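You operate a simulated robot arm through the tools that you are given. There is no shell and no other tool.

You run a simulated robot arm. Do the job below in one go: nothing can be reset, and whatever is moved stays where it is left.

TASK
Blow out the oiler's motor and lay it in the rack's empty cradle.
Fine: press the oiler button once, for one AIR cycle; end with the lever on CLOSED and the hood closed.

It is judged by the outcome, as a careful person would: the job done as asked, and still so three seconds after it is handed in. It fails if anything else is knocked over, pushed out of place, dropped, spilled or broken.

THE ROBOT
A 6-joint arm with a two-finger parallel gripper, fixed in place. Base frame: the origin is at the foot of the arm, x ahead of it, y to its left, z up; the work surface is at about z = 20. Units: mm, rad, N and s.
With the tool pointing down near the work surface it reaches from about 140 to 480 mm from the base axis. Its first joint turns from -1.257 to 1.257 rad. Payload 0.65 kg.
Tool frame: the origin (TCP) lies between the finger pads and is the grasp point; the fingertips stand 25 mm ahead of it; z points along the fingers, y is the line along which they close. The gripper opens to 76 mm. The fingers are 18 mm wide and 10 mm thick; the gripper's body (36 by 78 mm) begins 45 mm behind the TCP.
Orientation is that of the tool frame in the base frame, as a unit quaternion [x, y, z, w]. With the fingers straight down and closing along the base's y, the tool's x points along the base's -x, its y along +y and its z along -z.

THE INTERFACE
- The arm moves only by the tool step_arm. Its argument "commands" is a list that holds one entry, the list of rows, each a list of 7 numbers: the opening in per cent of the stroke, from 0 (shut) to 100 (fully open), then the shift along the tool's x, y, z in mm, then the turn, a rotation vector about the tool's x, y, z in rad. In form: [[[jaw, x, y, z, wx, wy, wz], ...]]. A call has 1 to 20 rows; each row is the pose to reach, as a shift and turn from the pose commanded when the call began, along the tool's axes at that moment. Rows are played at 5 a second. More than 50 mm and 0.15 rad between two rows, or a gripper value outside its range, and nothing of the call is played. Where a pose cannot be reached the arm comes as near as it can. A force on the tool above 50 N (or 10 N above the force at the start of the call, whichever is more), or a blocked arm, ends the call early, and 0.2 s more pass. The fingers move at their own pace (about 108 mm/s each) and stop on an object; they squeeze with about 34 N. The grip force told is the motor's: it shows also when the fingers shut on nothing. Time passes only in rows, and 0.2 s behind the last, so rows that repeat a pose let the fingers close. It gives the time, the measured TCP pose, the force on the tool (base axes), the opening and the grip force at its end, in the units of the frame above (readings bear some noise), with the torque about the TCP (base axes, N m) and any sound that the robot's microphone picked up.
- Cameras (640 x 400 px; columns grow to the right, rows downward): "scene" is fixed at [65.8, 282.5, 400.1]; the picture's right is [-0.66, -0.75, 0.00], its down [-0.45, 0.39, -0.80] and it looks along [0.61, -0.53, -0.60] (base axes); focal length 214 px, centre (320, 200). "wrist" rides on the gripper at [58, 11, -81] in the tool frame; the picture's right is [-0.18, 0.98, 0.00], its down [-0.75, -0.14, -0.64] and it looks along [-0.63, -0.12, 0.77] (tool axes); focal length 243 px, centre (320, 200). There is no depth. A picture from a camera that has moved, and an enlarged one, comes with that camera's place and axes in the base frame and with its lens.
- capture(camera): a new picture of that camera. The clock stands still meanwhile.
- zoom(camera, box): a new picture of the part [left, top, right, bottom] of that camera's present view, enlarged. The clock stands still meanwhile.
- sign_off(): hands the job in; it is judged then, once.

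Nothing tells you positions but the pictures and the camera data. Unless the task says otherwise, let go and move clear before handing in.

The tools are called after ">>>" by a JSON object that holds its "api" and its "payload". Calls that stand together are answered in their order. step_arm: Moves the arm, as the interface text tells. Its arguments: {"type":"object","properties":{"commands":{"type":"array","items":{"type":"array","items":{"type":"array","items":{"type":"number"}}}}},"required":["commands"]} The other tools are called the same way: capture (camera) takes a picture; zoom (camera, box) takes an enlarged picture of a part of a camera's view; sign_off () hands the job in.

At the start:

```text
time_s: 0.0
eef_pos: [276.9, -142.4, 371.3]
tcp_rot: [-0.001, 1.0, 0.0, 0.0]
contact_force: [0.1, -0.3, 0.6]
wrist_torque: [0.0, 0.01, -0.03]
width: 75.7
gripper_force: 0.1
```

scene: 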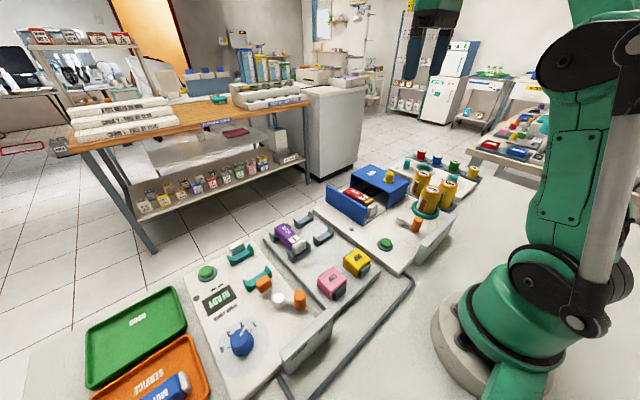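
wrist: 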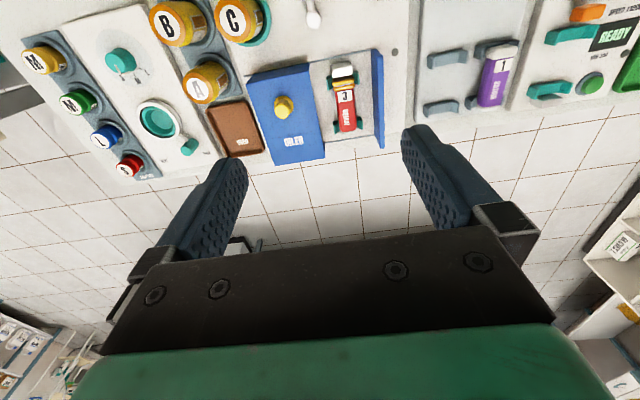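

I see a bench with an oiler (blue hood, open, with a red motor inside), a rack with one purple motor and an empty cradle, and a test station. I'll look closer before moving.

>>> {"api": "zoom", "payload": {"camera": "scene", "box": [320, 140, 500, 280]}}

>>> {"api": "zoom", "payload": {"camera": "scene", "box": [180, 190, 420, 340]}}

>>> {"api": "zoom", "payload": {"camera": "wrist", "box": [0, 0, 400, 200]}}

>>> {"api": "zoom", "payload": {"camera": "wrist", "box": [240, 0, 640, 200]}}

```text
2.86 times, centred on (410, 210) of scene
camera zoom: at [65.8, 282.5, 400.1], right [-0.66, -0.75, 0.0], down [-0.45, 0.39, -0.8], along [0.61, -0.53, -0.6], focal length 613 px, centre (63, 171)
```

zoom: 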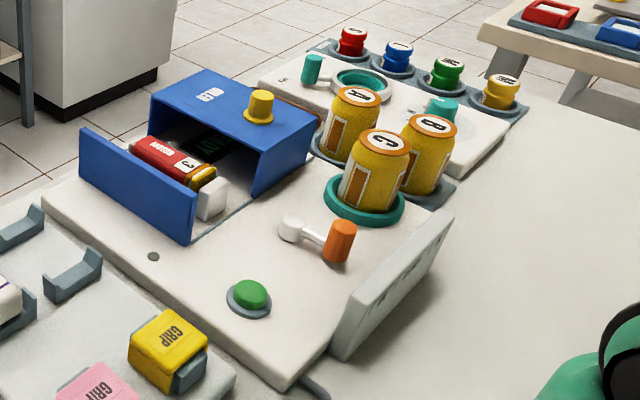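

```text
2.67 times, centred on (300, 265) of scene
camera zoom: at [65.8, 282.5, 400.1], right [-0.66, -0.75, 0.0], down [-0.45, 0.39, -0.8], along [0.61, -0.53, -0.6], focal length 572 px, centre (373, 27)
```

zoom: 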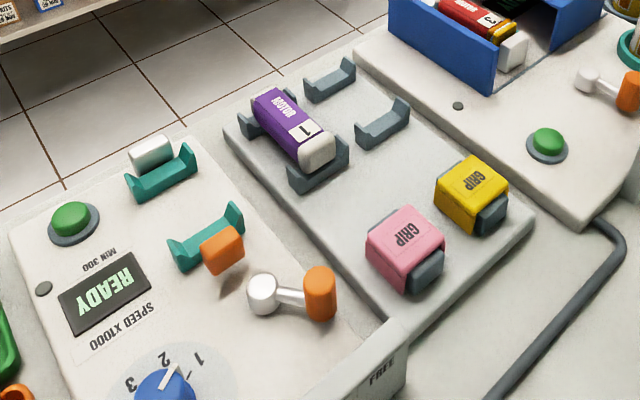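

```text
1.60 times, centred on (200, 100) of wrist
camera zoom: at [219.0, -132.4, 450.6], right [0.18, 0.98, 0.0], down [0.75, -0.14, 0.64], along [0.63, -0.12, -0.77], focal length 388 px, centre (512, 360)
```

zoom: 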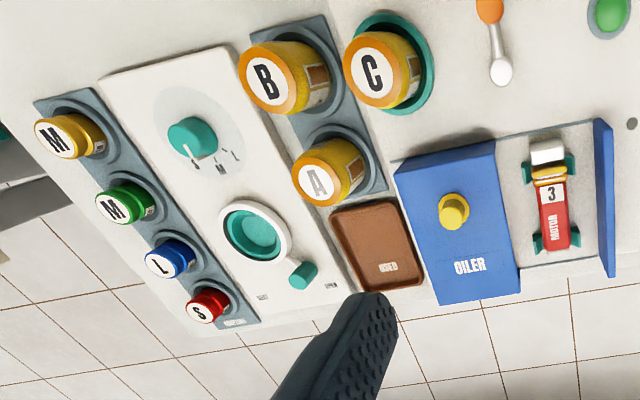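

```text
1.60 times, centred on (440, 100) of wrist
camera zoom: at [219.0, -132.4, 450.6], right [0.18, 0.98, 0.0], down [0.75, -0.14, 0.64], along [0.63, -0.12, -0.77], focal length 388 px, centre (128, 360)
```

zoom: 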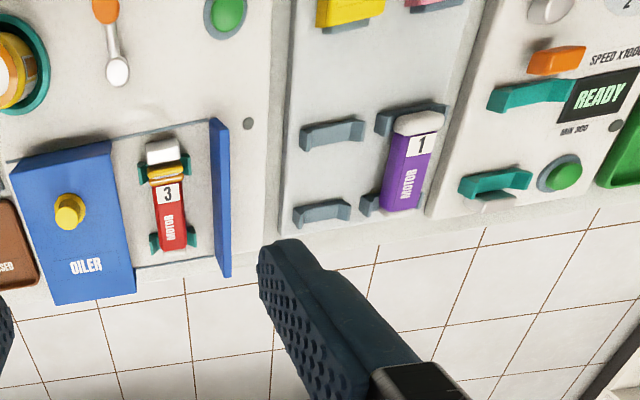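

The oiler's lever and its sign need reading, so I'm zooming in further.

>>> {"api": "zoom", "payload": {"camera": "scene", "box": [390, 195, 460, 275]}}

>>> {"api": "zoom", "payload": {"camera": "scene", "box": [320, 150, 420, 230]}}

>>> {"api": "zoom", "payload": {"camera": "wrist", "box": [240, 0, 400, 100]}}

>>> {"api": "zoom", "payload": {"camera": "wrist", "box": [240, 60, 400, 180]}}

```text
5.00 times, centred on (425, 235) of scene
camera zoom: at [65.8, 282.5, 400.1], right [-0.66, -0.75, 0.0], down [-0.45, 0.39, -0.8], along [0.61, -0.53, -0.6], focal length 1072 px, centre (-205, 25)
```

zoom: 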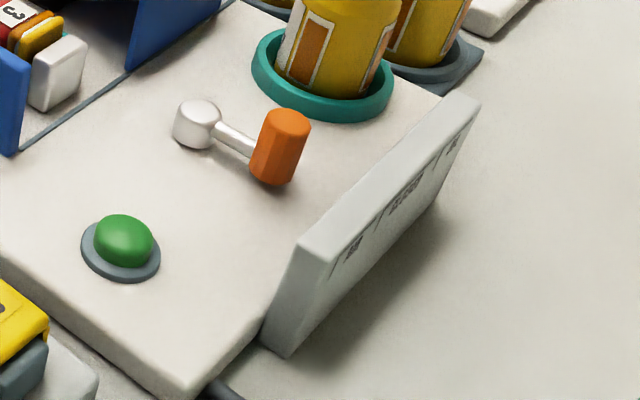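

```text
5.00 times, centred on (370, 190) of scene
camera zoom: at [65.8, 282.5, 400.1], right [-0.66, -0.75, 0.0], down [-0.45, 0.39, -0.8], along [0.61, -0.53, -0.6], focal length 1072 px, centre (70, 250)
```

zoom: 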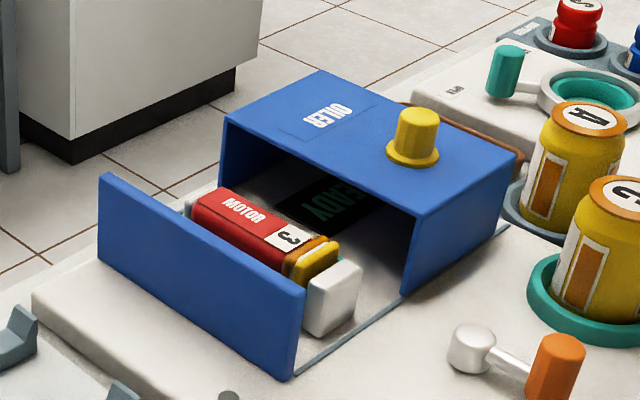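

```text
4.00 times, centred on (320, 50) of wrist
camera zoom: at [219.0, -132.4, 450.6], right [0.18, 0.98, 0.0], down [0.75, -0.14, 0.64], along [0.63, -0.12, -0.77], focal length 970 px, centre (320, 800)
```

zoom: 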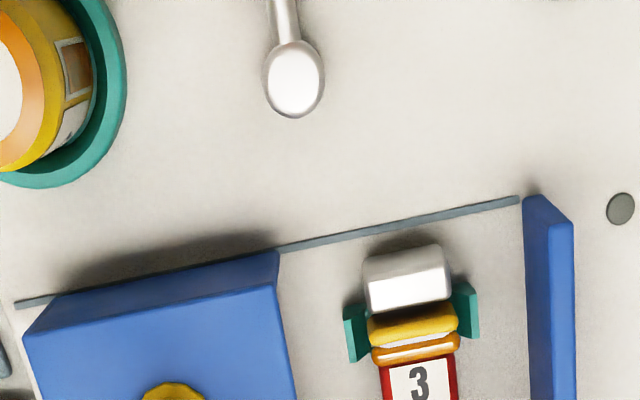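

```text
3.33 times, centred on (320, 120) of wrist
camera zoom: at [219.0, -132.4, 450.6], right [0.18, 0.98, 0.0], down [0.75, -0.14, 0.64], along [0.63, -0.12, -0.77], focal length 809 px, centre (320, 467)
```

zoom: 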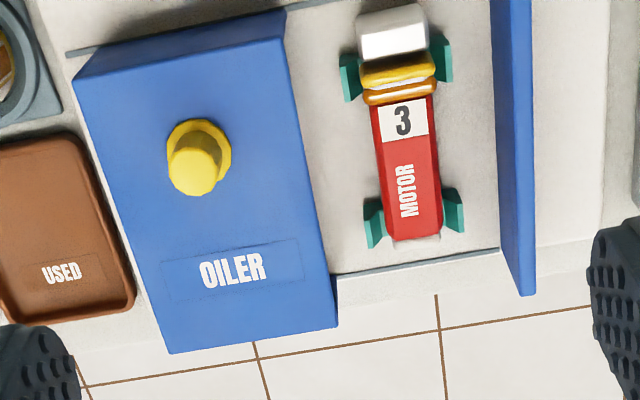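

The oiler's motor is the red "3", lying along x near (350, -117). The lever's sign faces the base, so I'm pulling the hand back to read it with the wrist camera.

>>> {"api": "step_arm", "payload": {"commands": [[[100, 40, 0, 0, 0, 0, 0], [100, 80, 0, 0, 0, 0, 0], [100, 120, 0, 10, 0, 0, 0], [100, 150, 0, 20, 0, 0, 0], [100, 165, 0, 30, 0, 0, 0]]]}}

```text
time_s: 1.2
eef_pos: [111.4, -142.1, 339.6]
tcp_rot: [0.0, 1.0, 0.0, 0.0]
contact_force: [0.2, 0.0, 0.0]
wrist_torque: [0.06, 0.03, -0.01]
width: 76.0
gripper_force: 0.0
```

>>> {"api": "capture", "payload": {"camera": "wrist"}}

>>> {"api": "capture", "payload": {"camera": "scene"}}

```text
taken
camera wrist: at [53.0, -132.1, 419.9], right [0.18, 0.98, 0.0], down [0.75, -0.14, 0.64], along [0.63, -0.12, -0.77], focal length 243 px, centre (320, 200)
```

wrist: 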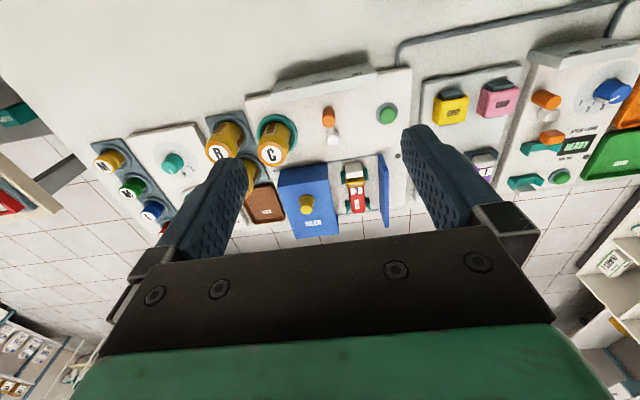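

```text
taken
```

scene: 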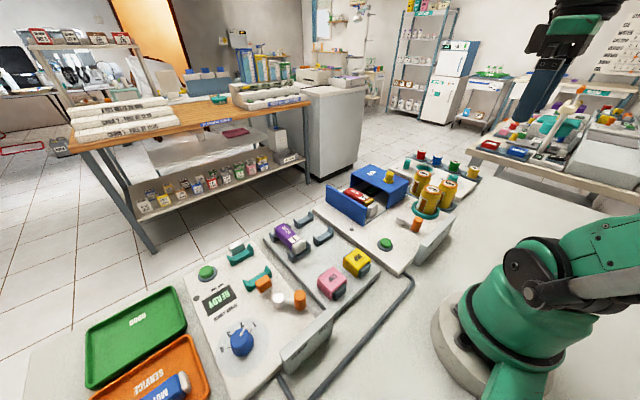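

>>> {"api": "zoom", "payload": {"camera": "wrist", "box": [230, 50, 420, 150]}}

>>> {"api": "zoom", "payload": {"camera": "wrist", "box": [500, 20, 640, 120]}}

>>> {"api": "zoom", "payload": {"camera": "wrist", "box": [270, 150, 410, 250]}}

```text
3.37 times, centred on (325, 100) of wrist
camera zoom: at [53.0, -132.1, 419.9], right [0.18, 0.98, 0.0], down [0.75, -0.14, 0.64], along [0.63, -0.12, -0.77], focal length 817 px, centre (303, 537)
```

zoom: 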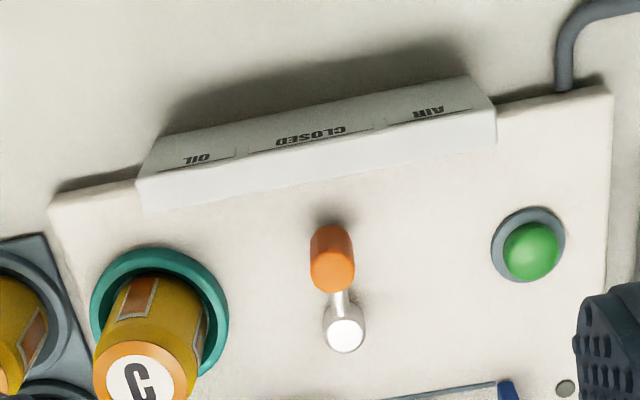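

```text
4.00 times, centred on (570, 70) of wrist
camera zoom: at [53.0, -132.1, 419.9], right [0.18, 0.98, 0.0], down [0.75, -0.14, 0.64], along [0.63, -0.12, -0.77], focal length 970 px, centre (-680, 720)
```

zoom: 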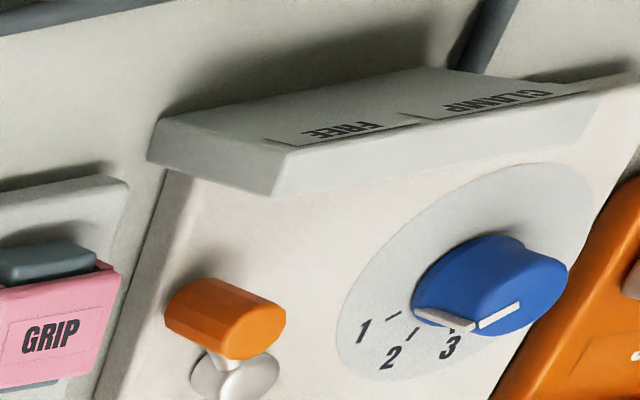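

```text
4.00 times, centred on (340, 200) of wrist
camera zoom: at [53.0, -132.1, 419.9], right [0.18, 0.98, 0.0], down [0.75, -0.14, 0.64], along [0.63, -0.12, -0.77], focal length 970 px, centre (240, 200)
```

zoom: 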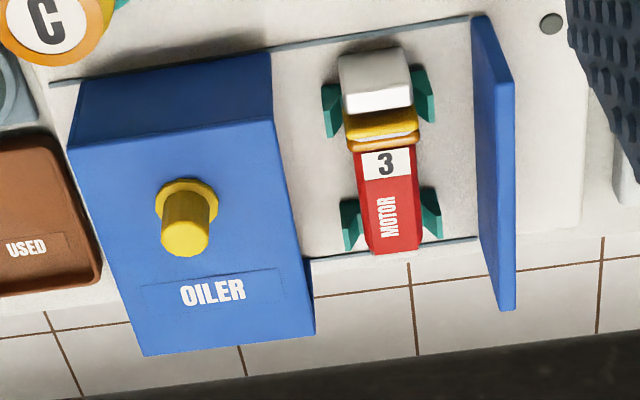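

The oiler's sign reads OIL (-y side), CLOSED (middle), AIR (+y side). The lever points to CLOSED. The hood slides along y by its yellow knob near (333, -208, ~100), so I'll move above the knob and check it.

>>> {"api": "step_arm", "payload": {"commands": [[[100, -44, -13, 0, 0, 0, 0], [100, -88, -26, 0, 0, 0, 0], [100, -132, -40, 10, 0, 0, 0], [100, -176, -53, 30, 0, 0, 0], [100, -200, -66, 60, 0, 0, 0], [100, -210, -66, 100, 0, 0, 0], [100, -210, -66, 140, 0, 0, 0], [100, -210, -66, 150, 0, 0, 0]]]}}

>>> {"api": "capture", "payload": {"camera": "wrist"}}

>>> {"api": "capture", "payload": {"camera": "scene"}}

```text
time_s: 3.0
eef_pos: [322.7, -208.0, 190.9]
tcp_rot: [0.0, 1.0, 0.0, 0.0]
contact_force: [0.5, -0.2, -0.3]
wrist_torque: [-0.02, -0.02, 0.03]
width: 75.9
gripper_force: 0.0
```

```text
taken
camera wrist: at [264.2, -197.9, 270.5], right [0.18, 0.98, 0.0], down [0.75, -0.14, 0.64], along [0.63, -0.12, -0.77], focal length 243 px, centre (320, 200)
```

wrist: 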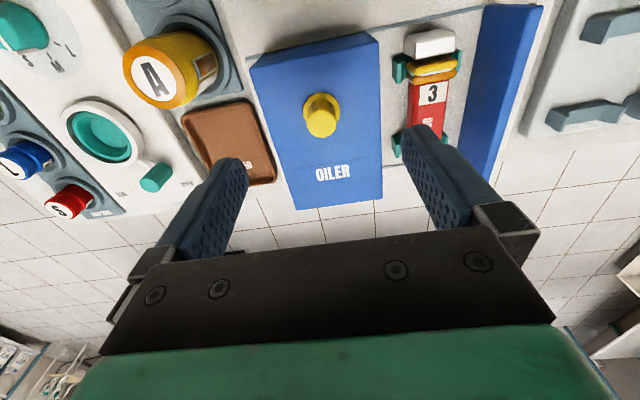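

```text
taken
```

scene: 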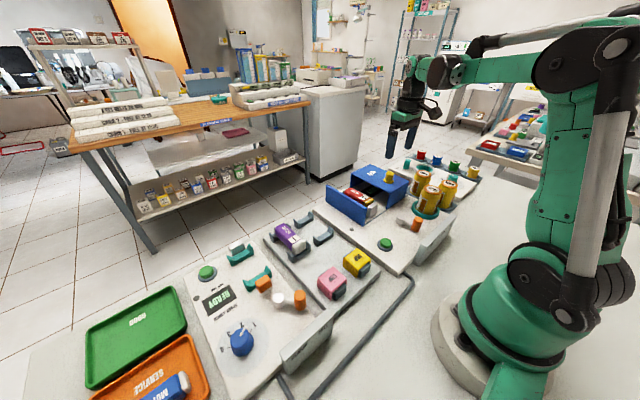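

>>> {"api": "zoom", "payload": {"camera": "wrist", "box": [240, 20, 400, 220]}}

>>> {"api": "zoom", "payload": {"camera": "wrist", "box": [370, 0, 530, 150]}}

>>> {"api": "zoom", "payload": {"camera": "scene", "box": [310, 140, 450, 240]}}

```text
2.00 times, centred on (320, 120) of wrist
camera zoom: at [264.2, -197.9, 270.5], right [0.18, 0.98, 0.0], down [0.75, -0.14, 0.64], along [0.63, -0.12, -0.77], focal length 485 px, centre (320, 360)
```

zoom: 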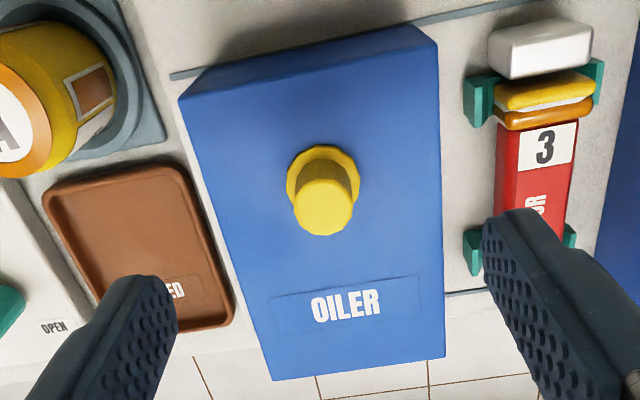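

```text
2.67 times, centred on (450, 75) of wrist
camera zoom: at [264.2, -197.9, 270.5], right [0.18, 0.98, 0.0], down [0.75, -0.14, 0.64], along [0.63, -0.12, -0.77], focal length 647 px, centre (-27, 533)
```

zoom: 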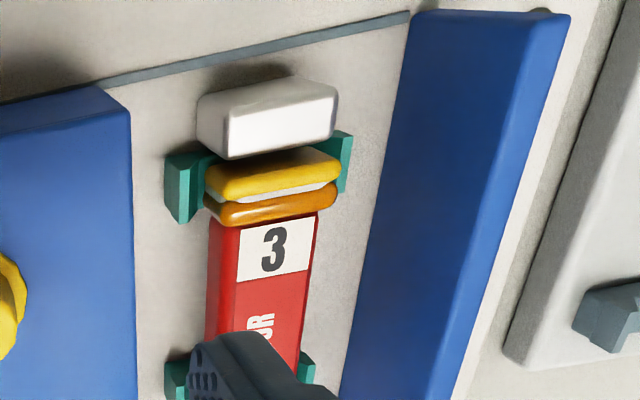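

```text
4.00 times, centred on (380, 190) of scene
camera zoom: at [65.8, 282.5, 400.1], right [-0.66, -0.75, 0.0], down [-0.45, 0.39, -0.8], along [0.61, -0.53, -0.6], focal length 858 px, centre (80, 240)
```

zoom: 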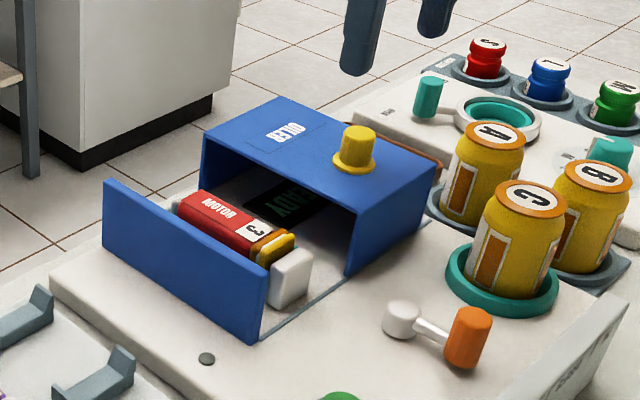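

The knob top is near (335, -209, 101) and the hood top near z = 66. I'll lower the open fingers around the knob with the tips at about z = 78, then close.

>>> {"api": "step_arm", "payload": {"commands": [[[70, -12, -1.5, 20, 0, 0, 0], [60, -12.5, -1.5, 50, 0, 0, 0], [60, -12.5, -1.5, 75, 0, 0, 0], [60, -12.5, -1.5, 88, 0, 0, 0], [60, -12.5, -1.5, 88, 0, 0, 0]]]}}

>>> {"api": "capture", "payload": {"camera": "wrist"}}

>>> {"api": "zoom", "payload": {"camera": "scene", "box": [310, 120, 450, 240]}}

```text
time_s: 4.2
eef_pos: [333.0, -209.3, 103.4]
tcp_rot: [0.0, 1.0, 0.0, 0.001]
contact_force: [0.3, -0.4, -0.8]
wrist_torque: [-0.01, 0.01, 0.04]
width: 45.7
gripper_force: 0.1
```

```text
taken
camera wrist: at [276.2, -199.4, 182.3], right [0.18, 0.98, 0.0], down [0.75, -0.14, 0.64], along [0.63, -0.12, -0.77], focal length 243 px, centre (320, 200)
```

wrist: 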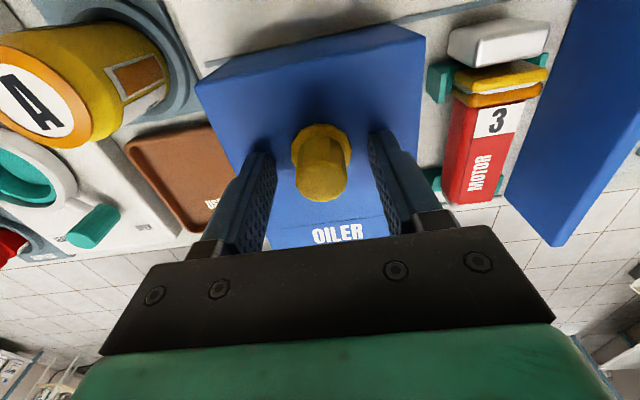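

```text
3.33 times, centred on (380, 180) of scene
camera zoom: at [65.8, 282.5, 400.1], right [-0.66, -0.75, 0.0], down [-0.45, 0.39, -0.8], along [0.61, -0.53, -0.6], focal length 715 px, centre (120, 267)
```

zoom: 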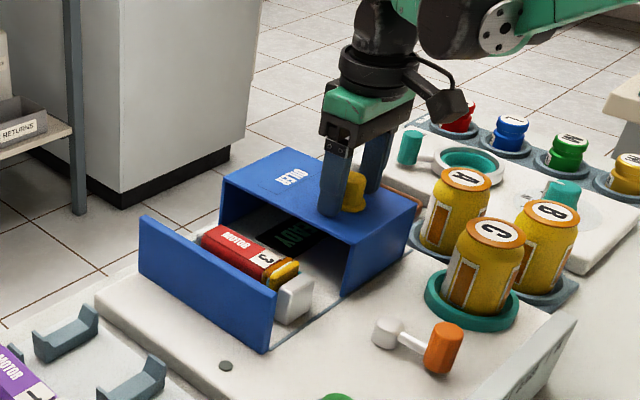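

The fingers straddle the knob well. I'm closing on it now.

>>> {"api": "step_arm", "payload": {"commands": [[[0, 0, 0, 0, 0, 0, 0], [0, 0, 0, 0, 0, 0, 0], [0, 0, 0, 0, 0, 0, 0], [0, 0, 2, 0, 0, 0, 0], [0, 0, 5, 0, 0, 0, 0]]]}}

```text
time_s: 5.4
eef_pos: [333.8, -204.4, 105.0]
tcp_rot: [0.0, 1.0, 0.001, 0.0]
contact_force: [-5.5, -1.3, -4.0]
wrist_torque: [0.3, -0.55, -0.03]
width: 21.6
gripper_force: 38.5
```

>>> {"api": "step_arm", "payload": {"commands": [[[0, 0, 8, 0, 0, 0, 0], [0, 0, 16, 0, 0, 0, 0], [0, 0, 24, 0, 0, 0, 0], [0, 0, 32, 0, 0, 0, 0], [0, 0, 40, 0, 0, 0, 0]]]}}

>>> {"api": "zoom", "payload": {"camera": "scene", "box": [310, 120, 450, 240]}}

```text
time_s: 6.6
eef_pos: [335.1, -164.6, 103.5]
tcp_rot: [0.0, 1.0, 0.0, -0.001]
contact_force: [-14.3, -0.2, -31.0]
wrist_torque: [-0.42, 0.08, -0.02]
width: 21.3
gripper_force: 38.0
```

```text
3.33 times, centred on (380, 180) of scene
camera zoom: at [65.9, 282.4, 400.1], right [-0.66, -0.75, 0.0], down [-0.45, 0.39, -0.8], along [0.61, -0.53, -0.6], focal length 715 px, centre (120, 267)
```

zoom: 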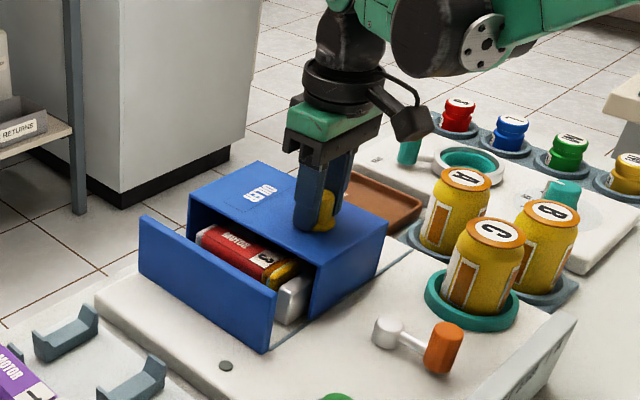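

The hood slides, but gripping it builds up side force. I'll loosen the fingers and just push the knob from the -y side.

>>> {"api": "step_arm", "payload": {"commands": [[[36, 0, 0, 0, 0, 0, 0], [36, 0, 0, 0, 0, 0, 0], [36, 0, 3, 0, 0, 0, 0], [36, 0, 6, 0, 0, 0, 0]]]}}

>>> {"api": "capture", "payload": {"camera": "wrist"}}

```text
time_s: 7.6
eef_pos: [335.1, -158.7, 104.0]
tcp_rot: [0.0, 1.0, 0.0, -0.001]
contact_force: [0.5, -1.3, 0.6]
wrist_torque: [0.0, 0.02, 0.0]
width: 27.7
gripper_force: 0.4
```

```text
taken
camera wrist: at [276.7, -149.1, 182.8], right [0.18, 0.98, 0.0], down [0.75, -0.14, 0.64], along [0.63, -0.12, -0.77], focal length 243 px, centre (320, 200)
```

wrist: 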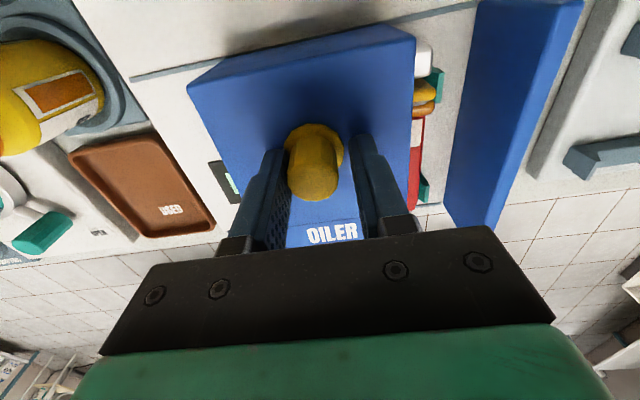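

>>> {"api": "step_arm", "payload": {"commands": [[[36, 0, 8, 0, 0, 0, 0], [36, 0, 16, 0, 0, 0, 0], [36, 0, 24, 0, 0, 0, 0], [36, 0, 30, 0, 0, 0, 0], [36, 0, 35, 0, 0, 0, 0]]]}}

>>> {"api": "capture", "payload": {"camera": "wrist"}}

>>> {"api": "zoom", "payload": {"camera": "scene", "box": [310, 120, 450, 240]}}

```text
time_s: 8.8
eef_pos: [335.4, -123.6, 104.0]
tcp_rot: [0.0, 1.0, 0.0, -0.001]
contact_force: [-0.2, 0.5, 0.5]
wrist_torque: [0.01, -0.05, 0.01]
width: 27.9
gripper_force: 0.5
```

```text
taken
camera wrist: at [276.8, -113.9, 182.4], right [0.18, 0.98, 0.0], down [0.75, -0.14, 0.64], along [0.63, -0.12, -0.77], focal length 243 px, centre (320, 200)
```

wrist: 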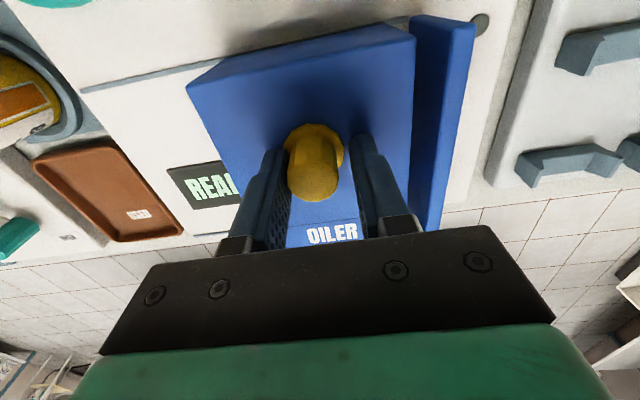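

```text
3.33 times, centred on (380, 180) of scene
camera zoom: at [65.8, 282.5, 400.1], right [-0.66, -0.75, 0.0], down [-0.45, 0.39, -0.8], along [0.61, -0.53, -0.6], focal length 715 px, centre (120, 267)
```

zoom: 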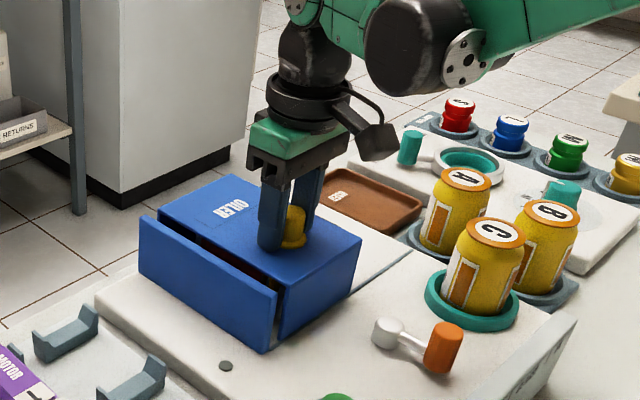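

About 10 mm remain; I'm pushing on in small steps until it meets the panel.

>>> {"api": "step_arm", "payload": {"commands": [[[36, 0, 3, 0, 0, 0, 0], [36, 0, 6, 0, 0, 0, 0], [36, 0, 8, 0, 0, 0, 0], [36, 0, 10, 0, 0, 0, 0], [36, 0, 11.5, 0, 0, 0, 0], [36, 0, 13, 0, 0, 0, 0]]]}}

>>> {"api": "capture", "payload": {"camera": "wrist"}}

>>> {"api": "zoom", "payload": {"camera": "scene", "box": [310, 120, 450, 240]}}

```text
time_s: 10.2
eef_pos: [334.0, -110.8, 103.9]
tcp_rot: [0.001, 1.0, 0.0, -0.001]
contact_force: [0.3, -4.1, -2.0]
wrist_torque: [-0.02, -0.02, 0.01]
width: 30.4
gripper_force: 1.9
```

```text
taken
camera wrist: at [276.3, -100.8, 182.5], right [0.19, 0.98, 0.0], down [0.75, -0.14, 0.64], along [0.63, -0.12, -0.77], focal length 243 px, centre (320, 200)
```

wrist: 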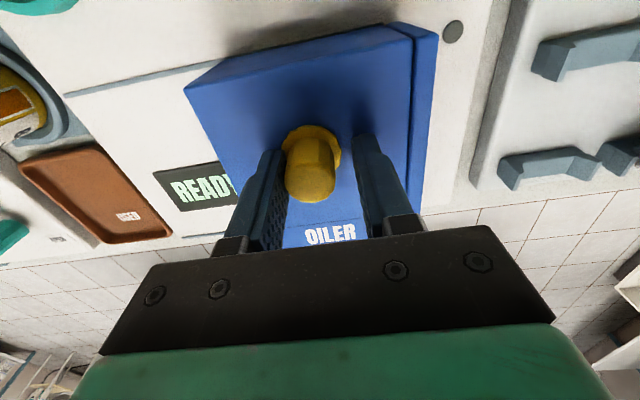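

```text
3.33 times, centred on (380, 180) of scene
camera zoom: at [65.8, 282.5, 400.1], right [-0.66, -0.75, 0.0], down [-0.45, 0.39, -0.8], along [0.61, -0.53, -0.6], focal length 715 px, centre (120, 267)
```

zoom: 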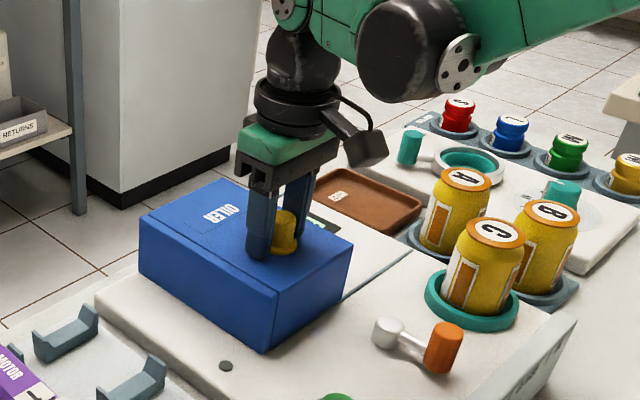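

The hood is closed against the panel and the display shows READY. I'll back off, rise and move above the lever handle near (201, -145).

>>> {"api": "step_arm", "payload": {"commands": [[[36, 0, -3, 0, 0, 0, 0], [40, 0, -3, -20, 0, 0, 0], [50, 0, -3, -46, 0, 0, 0], [50, 40, -12, -46, 0, 0, 0], [50, 80, -24, -46, 0, 0, 0], [50, 120, -34, -46, 0, 0, 0], [50, 134, -34, -46, 0, 0, 0], [50, 134, -34, -46, 0, 0, 0]]]}}

>>> {"api": "capture", "payload": {"camera": "wrist"}}

>>> {"api": "capture", "payload": {"camera": "scene"}}

```text
time_s: 12.0
eef_pos: [200.2, -144.9, 149.0]
tcp_rot: [0.001, 1.0, 0.0, 0.001]
contact_force: [0.2, -0.5, -0.3]
wrist_torque: [-0.01, 0.03, 0.05]
width: 38.2
gripper_force: 0.0
```

```text
taken
camera wrist: at [142.0, -134.3, 228.8], right [0.18, 0.98, 0.0], down [0.75, -0.14, 0.64], along [0.63, -0.12, -0.77], focal length 243 px, centre (320, 200)
```

wrist: 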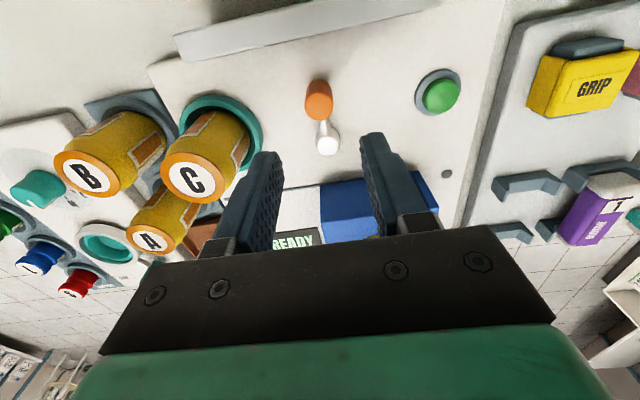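

```text
taken
```

scene: 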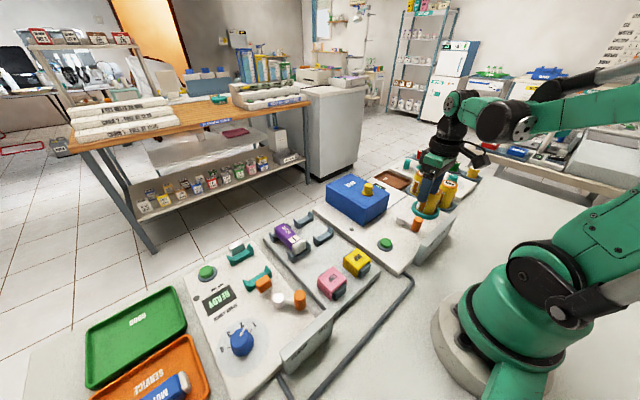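

>>> {"api": "zoom", "payload": {"camera": "wrist", "box": [240, 20, 480, 170]}}

```text
2.67 times, centred on (360, 95) of wrist
camera zoom: at [142.0, -134.3, 228.8], right [0.18, 0.98, 0.0], down [0.75, -0.14, 0.64], along [0.63, -0.12, -0.77], focal length 647 px, centre (213, 480)
```

zoom: 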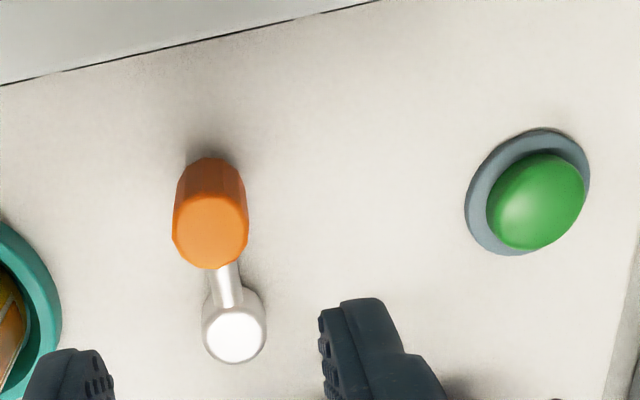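

The handle sits centred under the gripper. I'm lowering the fingers around it, tips at about z = 41.

>>> {"api": "step_arm", "payload": {"commands": [[[50, 0, 0, 30, 0, 0, 0], [50, 1, 0, 60, 0, 0, 0], [50, 1, 0, 75, 0, 0, 0], [50, 1, 0, 83, 0, 0, 0], [40, 1, 0, 83, 0, 0, 0], [40, 1, 0, 83, 0, 0, 0]]]}}

>>> {"api": "capture", "payload": {"camera": "wrist"}}

>>> {"api": "zoom", "payload": {"camera": "scene", "box": [370, 170, 490, 270]}}

```text
time_s: 13.4
eef_pos: [199.7, -144.5, 66.2]
tcp_rot: [0.001, 1.0, 0.0, 0.0]
contact_force: [0.5, 0.5, -0.3]
wrist_torque: [0.02, 0.02, -0.04]
width: 30.6
gripper_force: 0.1
```

```text
taken
camera wrist: at [141.4, -134.5, 145.3], right [0.18, 0.98, 0.0], down [0.75, -0.14, 0.64], along [0.63, -0.12, -0.77], focal length 243 px, centre (320, 200)
```

wrist: 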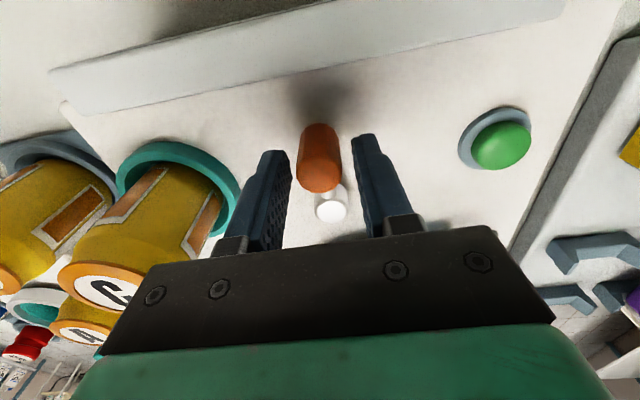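

```text
4.00 times, centred on (430, 220) of scene
camera zoom: at [65.8, 282.5, 400.1], right [-0.66, -0.75, 0.0], down [-0.45, 0.39, -0.8], along [0.61, -0.53, -0.6], focal length 858 px, centre (-120, 120)
```

zoom: 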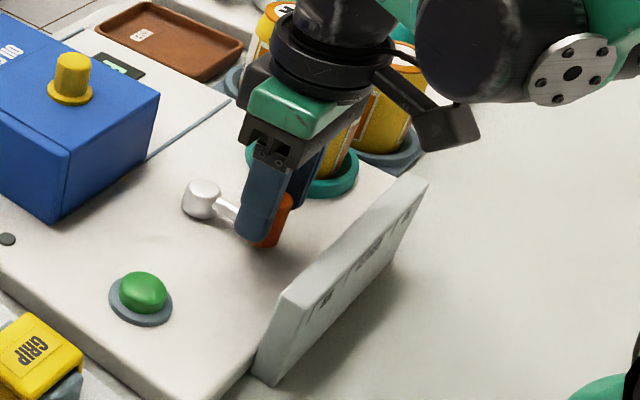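

>>> {"api": "step_arm", "payload": {"commands": [[[40, 0, 4, 0, 0, 0, 0], [40, -0.5, 10, 0, 0, 0, 0], [40, -1.5, 15.6, 0, 0, 0, 0], [40, -3, 19.5, 0, 0, 0, 0], [40, -4.5, 23, 0, 0, 0, 0], [40, -5.9, 26.2, 0, 0, 0, 0]]]}}

>>> {"api": "capture", "payload": {"camera": "wrist"}}

>>> {"api": "zoom", "payload": {"camera": "scene", "box": [370, 170, 490, 270]}}

```text
time_s: 14.8
eef_pos: [204.5, -118.4, 67.1]
tcp_rot: [0.0, 1.0, -0.001, 0.0]
contact_force: [1.4, -1.0, 0.8]
wrist_torque: [-0.02, -0.02, 0.01]
width: 31.0
gripper_force: 0.5
```

```text
taken
camera wrist: at [147.0, -108.4, 145.5], right [0.18, 0.98, 0.0], down [0.75, -0.14, 0.64], along [0.63, -0.12, -0.77], focal length 243 px, centre (320, 200)
```

wrist: 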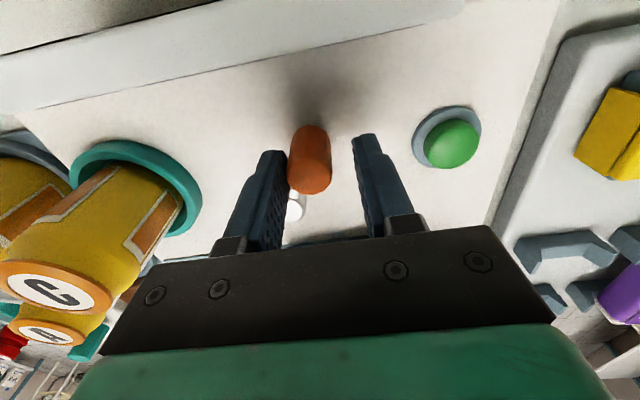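

```text
4.00 times, centred on (430, 220) of scene
camera zoom: at [65.8, 282.5, 400.1], right [-0.66, -0.75, 0.0], down [-0.45, 0.39, -0.8], along [0.61, -0.53, -0.6], focal length 858 px, centre (-120, 120)
```

zoom: 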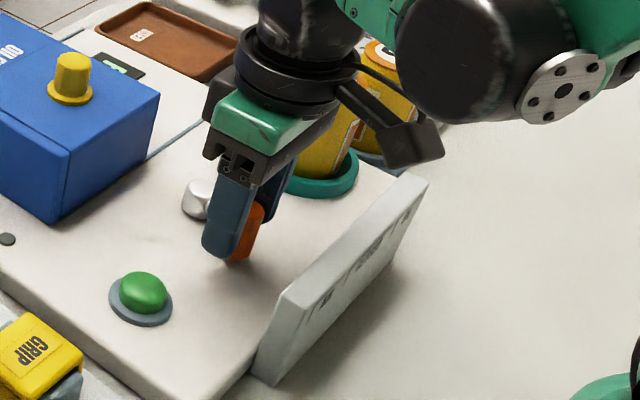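

The lever moves easily, now about 30°, with no sound yet. I'm carrying on along the arc in small steps.

>>> {"api": "step_arm", "payload": {"commands": [[[40, -1, 1.6, 0, 0, 0, 0], [40, -2.1, 3.2, 0, 0, 0, 0], [40, -3.2, 4.8, 0, 0, 0, 0], [40, -4.4, 6.3, 0, 0, 0, 0]]]}}

>>> {"api": "capture", "payload": {"camera": "wrist"}}

```text
time_s: 15.8
eef_pos: [210.2, -112.0, 65.6]
tcp_rot: [0.001, 1.0, 0.0, 0.001]
contact_force: [0.9, -0.3, -0.1]
wrist_torque: [0.01, -0.03, -0.04]
width: 30.4
gripper_force: 0.1
```

```text
taken
camera wrist: at [151.6, -102.3, 145.5], right [0.18, 0.98, 0.0], down [0.75, -0.14, 0.64], along [0.63, -0.12, -0.77], focal length 243 px, centre (320, 200)
```

wrist: 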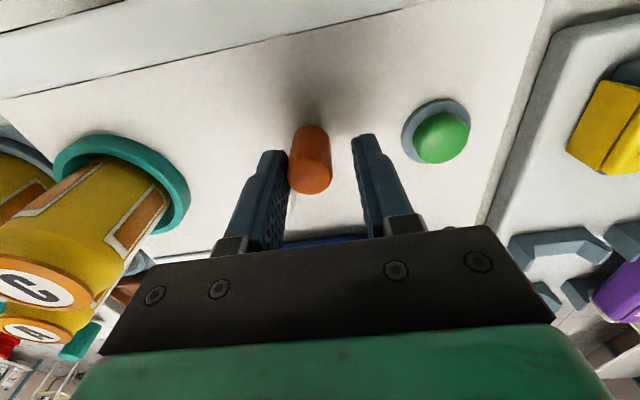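

>>> {"api": "step_arm", "payload": {"commands": [[[40, -1.3, 1.4, 0, 0, 0, 0], [40, -2.6, 2.8, 0, 0, 0, 0], [40, -4, 4.1, 0, 0, 0, 0], [40, -5.4, 5.4, 0, 0, 0, 0]]]}}

>>> {"api": "capture", "payload": {"camera": "wrist"}}

>>> {"api": "zoom", "payload": {"camera": "scene", "box": [370, 170, 490, 270]}}

```text
time_s: 16.8
eef_pos: [213.9, -106.0, 65.7]
tcp_rot: [0.0, 1.0, 0.001, 0.0]
contact_force: [0.4, -0.8, -0.1]
wrist_torque: [-0.01, -0.03, 0.02]
width: 31.3
gripper_force: 0.4
```

```text
taken
camera wrist: at [157.0, -96.8, 145.6], right [0.18, 0.98, 0.0], down [0.75, -0.14, 0.64], along [0.63, -0.12, -0.77], focal length 243 px, centre (320, 200)
```

wrist: 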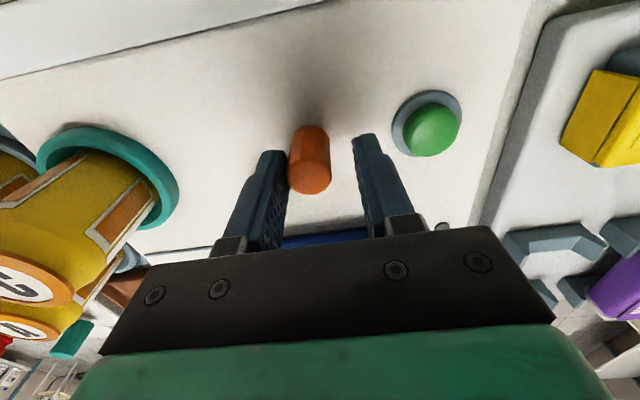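

```text
4.00 times, centred on (430, 220) of scene
camera zoom: at [65.8, 282.5, 400.1], right [-0.66, -0.75, 0.0], down [-0.45, 0.39, -0.8], along [0.61, -0.53, -0.6], focal length 858 px, centre (-120, 120)
```

zoom: 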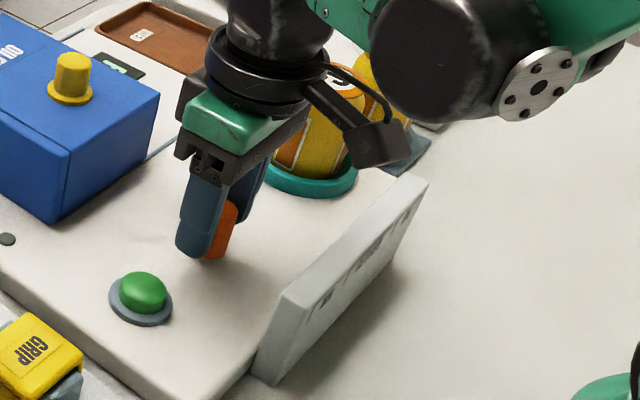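

>>> {"api": "step_arm", "payload": {"commands": [[[40, 0, -3, 0, 0, 0, 0], [40, 0, -3, -30, 0, 0, 0], [40, 20, -3, -70, 0, 0, 0], [40, 40, -3, -90, 0, 0, 0], [40, 40, -3, -90, 0, 0, 0]]]}}

>>> {"api": "zoom", "payload": {"camera": "wrist", "box": [160, 0, 480, 200]}}

>>> {"api": "zoom", "payload": {"camera": "scene", "box": [370, 170, 490, 270]}}

```text
time_s: 18.0
eef_pos: [175.1, -108.7, 156.8]
tcp_rot: [0.0, 1.0, 0.0, 0.0]
contact_force: [-0.3, -0.2, -0.5]
wrist_torque: [-0.02, 0.0, -0.01]
width: 30.4
gripper_force: 0.1
```

```text
2.00 times, centred on (320, 100) of wrist
camera zoom: at [117.1, -99.9, 236.1], right [0.18, 0.98, 0.0], down [0.75, -0.14, 0.64], along [0.63, -0.12, -0.77], focal length 485 px, centre (320, 400)
```

zoom: 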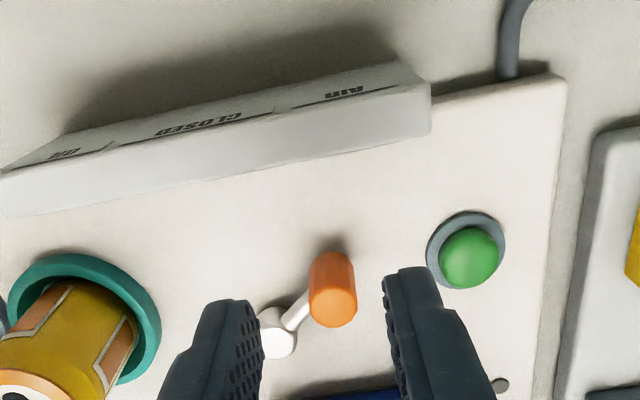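

```text
4.00 times, centred on (430, 220) of scene
camera zoom: at [65.8, 282.5, 400.1], right [-0.66, -0.75, 0.0], down [-0.45, 0.39, -0.8], along [0.61, -0.53, -0.6], focal length 858 px, centre (-120, 120)
```

zoom: 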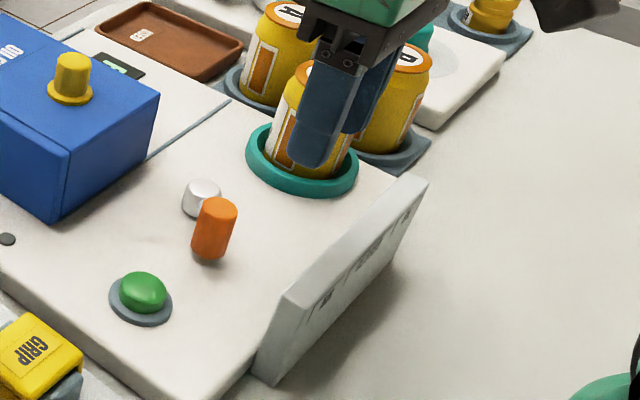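

The lever is at about 52° from CLOSED toward AIR, with no stop found yet. I'll go back down and gently find the end stop.

>>> {"api": "step_arm", "payload": {"commands": [[[46, -20, 0, 20, 0, 0, 0], [46, -39, 0, 50, 0, 0, 0], [46, -39, 0, 75, 0, 0, 0], [46, -39, 0, 90, 0, 0, 0], [46, -41, 3, 90, 0, 0, 0], [46, -44, 6, 90, 0, 0, 0], [46, -46, 8, 90, 0, 0, 0]]]}}

>>> {"api": "capture", "payload": {"camera": "wrist"}}

```text
time_s: 19.6
eef_pos: [221.0, -102.5, 67.3]
tcp_rot: [0.001, 1.0, -0.001, 0.0]
contact_force: [-3.1, -6.3, -0.3]
wrist_torque: [-0.11, 0.03, -0.05]
width: 40.3
gripper_force: 3.3
```

```text
taken
camera wrist: at [163.3, -92.0, 145.8], right [0.18, 0.98, 0.0], down [0.75, -0.14, 0.64], along [0.63, -0.12, -0.77], focal length 243 px, centre (320, 200)
```

wrist: 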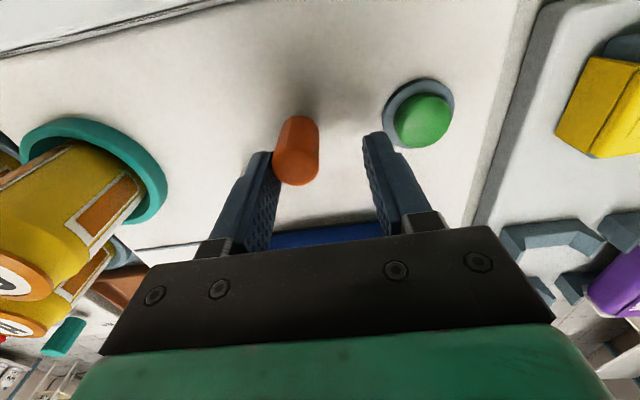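

The fingers now meet resistance, so the lever is at its AIR end stop. I'll back off, rise, close the fingers and go above the green button near (218, -50).

>>> {"api": "step_arm", "payload": {"commands": [[[46, 0, -5, 0, 0, 0, 0], [46, 0, -6, -25, 0, 0, 0], [30, 0, -6, -60, 0, 0, 0], [0, 0, 20, -70, 0, 0, 0], [0, 2, 52, -70, 0, 0, 0], [0, 2, 52, -70, 0, 0, 0]]]}}

>>> {"api": "zoom", "payload": {"camera": "wrist", "box": [160, 0, 480, 200]}}

>>> {"api": "zoom", "payload": {"camera": "scene", "box": [350, 170, 470, 280]}}

```text
time_s: 21.0
eef_pos: [220.9, -48.7, 137.0]
tcp_rot: [0.0, 1.0, 0.0, 0.0]
contact_force: [-0.6, -0.3, -0.3]
wrist_torque: [0.01, -0.02, 0.01]
width: 0.1
gripper_force: 23.5
```

```text
2.00 times, centred on (320, 100) of wrist
camera zoom: at [162.5, -39.1, 215.7], right [0.18, 0.98, 0.0], down [0.75, -0.14, 0.64], along [0.63, -0.12, -0.77], focal length 485 px, centre (320, 400)
```

zoom: 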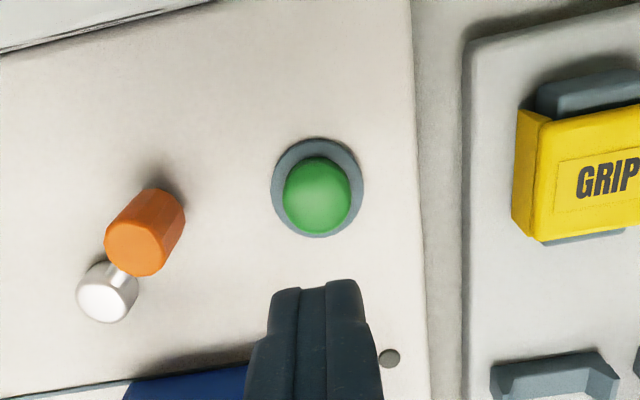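

```text
3.64 times, centred on (410, 225) of scene
camera zoom: at [65.8, 282.5, 400.1], right [-0.66, -0.75, 0.0], down [-0.45, 0.39, -0.8], along [0.61, -0.53, -0.6], focal length 780 px, centre (-7, 109)
```

zoom: 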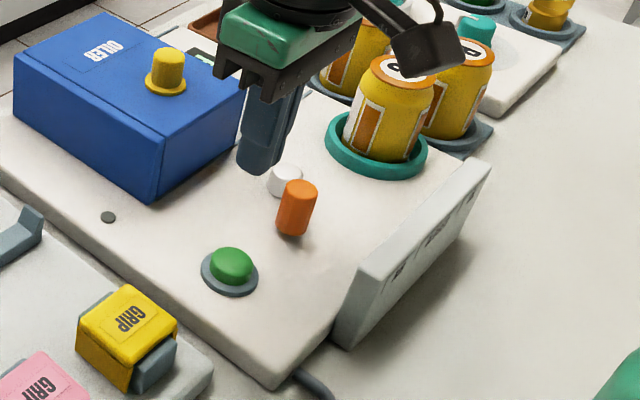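

The lever stays at AIR and the hood is closed. I'll centre over the button at about (216, -50) and come down close to it.

>>> {"api": "step_arm", "payload": {"commands": [[[0, 5, -1.2, 25, 0, 0, 0], [0, 5, -1.2, 50, 0, 0, 0], [0, 5, -1.2, 62, 0, 0, 0], [0, 5, -1.2, 68, 0, 0, 0]]]}}

>>> {"api": "capture", "payload": {"camera": "wrist"}}

>>> {"api": "zoom", "payload": {"camera": "scene", "box": [350, 190, 450, 280]}}

```text
time_s: 22.0
eef_pos: [214.5, -51.2, 69.7]
tcp_rot: [0.001, 1.0, 0.0, 0.001]
contact_force: [-0.5, -0.5, -0.2]
wrist_torque: [0.01, 0.0, 0.0]
width: 0.1
gripper_force: 23.3
```

```text
taken
camera wrist: at [156.4, -41.0, 147.6], right [0.18, 0.98, 0.0], down [0.75, -0.14, 0.64], along [0.63, -0.12, -0.77], focal length 243 px, centre (320, 200)
```

wrist: 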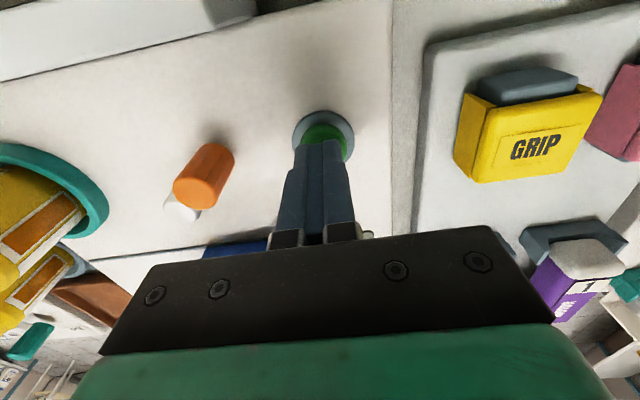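

```text
4.44 times, centred on (400, 235) of scene
camera zoom: at [65.8, 282.5, 400.1], right [-0.66, -0.75, 0.0], down [-0.45, 0.39, -0.8], along [0.61, -0.53, -0.6], focal length 953 px, centre (-36, 44)
```

zoom: 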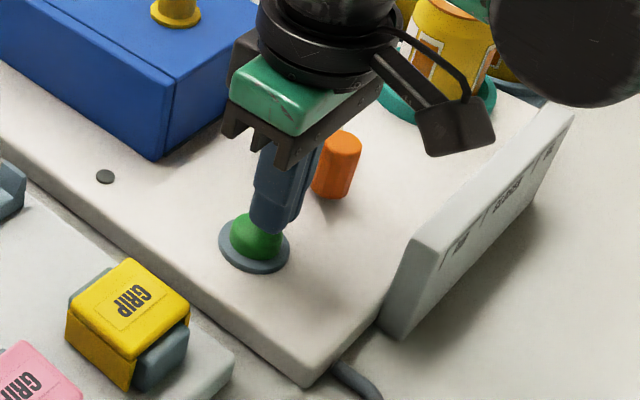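

The fingertips are just above the button, about 3 mm short in x. I'll correct that and press down slowly in small steps, watching force and sound.

>>> {"api": "step_arm", "payload": {"commands": [[[0, -3, 0, 0, 0, 0, 0], [0, -3, 0, 3, 0, 0, 0], [0, -3, 0, 5, 0, 0, 0], [0, -3, 0, 6.5, 0, 0, 0], [0, -3, 0, 8, 0, 0, 0]]]}}

```text
time_s: 23.2
eef_pos: [218.4, -51.6, 61.6]
tcp_rot: [0.0, 1.0, 0.0, 0.0]
contact_force: [0.2, -0.7, -0.4]
wrist_torque: [-0.01, -0.01, 0.0]
width: 0.1
gripper_force: 24.0
```

>>> {"api": "step_arm", "payload": {"commands": [[[0, 0, 0, 1, 0, 0, 0], [0, 0, 0, 2, 0, 0, 0], [0, 0, 0, 3, 0, 0, 0]]]}}

>>> {"api": "zoom", "payload": {"camera": "scene", "box": [350, 190, 450, 280]}}

```text
time_s: 24.0
eef_pos: [218.9, -49.8, 56.7]
tcp_rot: [0.0, 1.0, 0.0, 0.0]
contact_force: [0.8, 0.9, 1.6]
wrist_torque: [0.02, 0.04, -0.01]
width: 0.0
gripper_force: 23.5
```

```text
4.44 times, centred on (400, 235) of scene
camera zoom: at [65.8, 282.5, 400.1], right [-0.66, -0.75, 0.0], down [-0.45, 0.39, -0.8], along [0.61, -0.53, -0.6], focal length 953 px, centre (-36, 44)
```

zoom: 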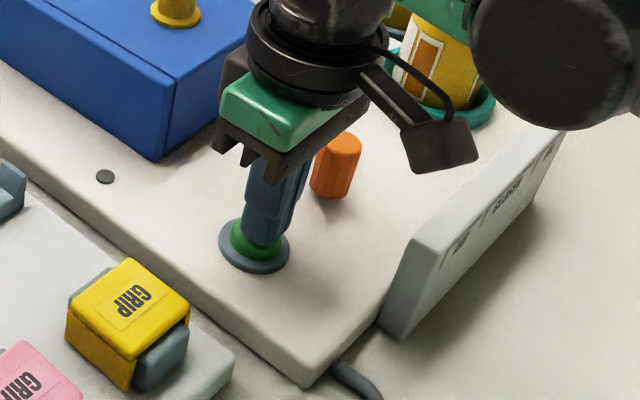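

Light contact may be starting (about 1.6 N). I'm continuing 1 mm at a time.

>>> {"api": "step_arm", "payload": {"commands": [[[0, 0, 0, 1, 0, 0, 0], [0, 0, 0, 2, 0, 0, 0]]]}}

```text
time_s: 24.6
eef_pos: [218.0, -51.7, 55.0]
tcp_rot: [0.0, 1.0, -0.001, 0.0]
contact_force: [2.2, 0.9, 2.8]
wrist_torque: [0.03, -0.01, 0.01]
width: 0.1
gripper_force: 23.2
heard: click
```

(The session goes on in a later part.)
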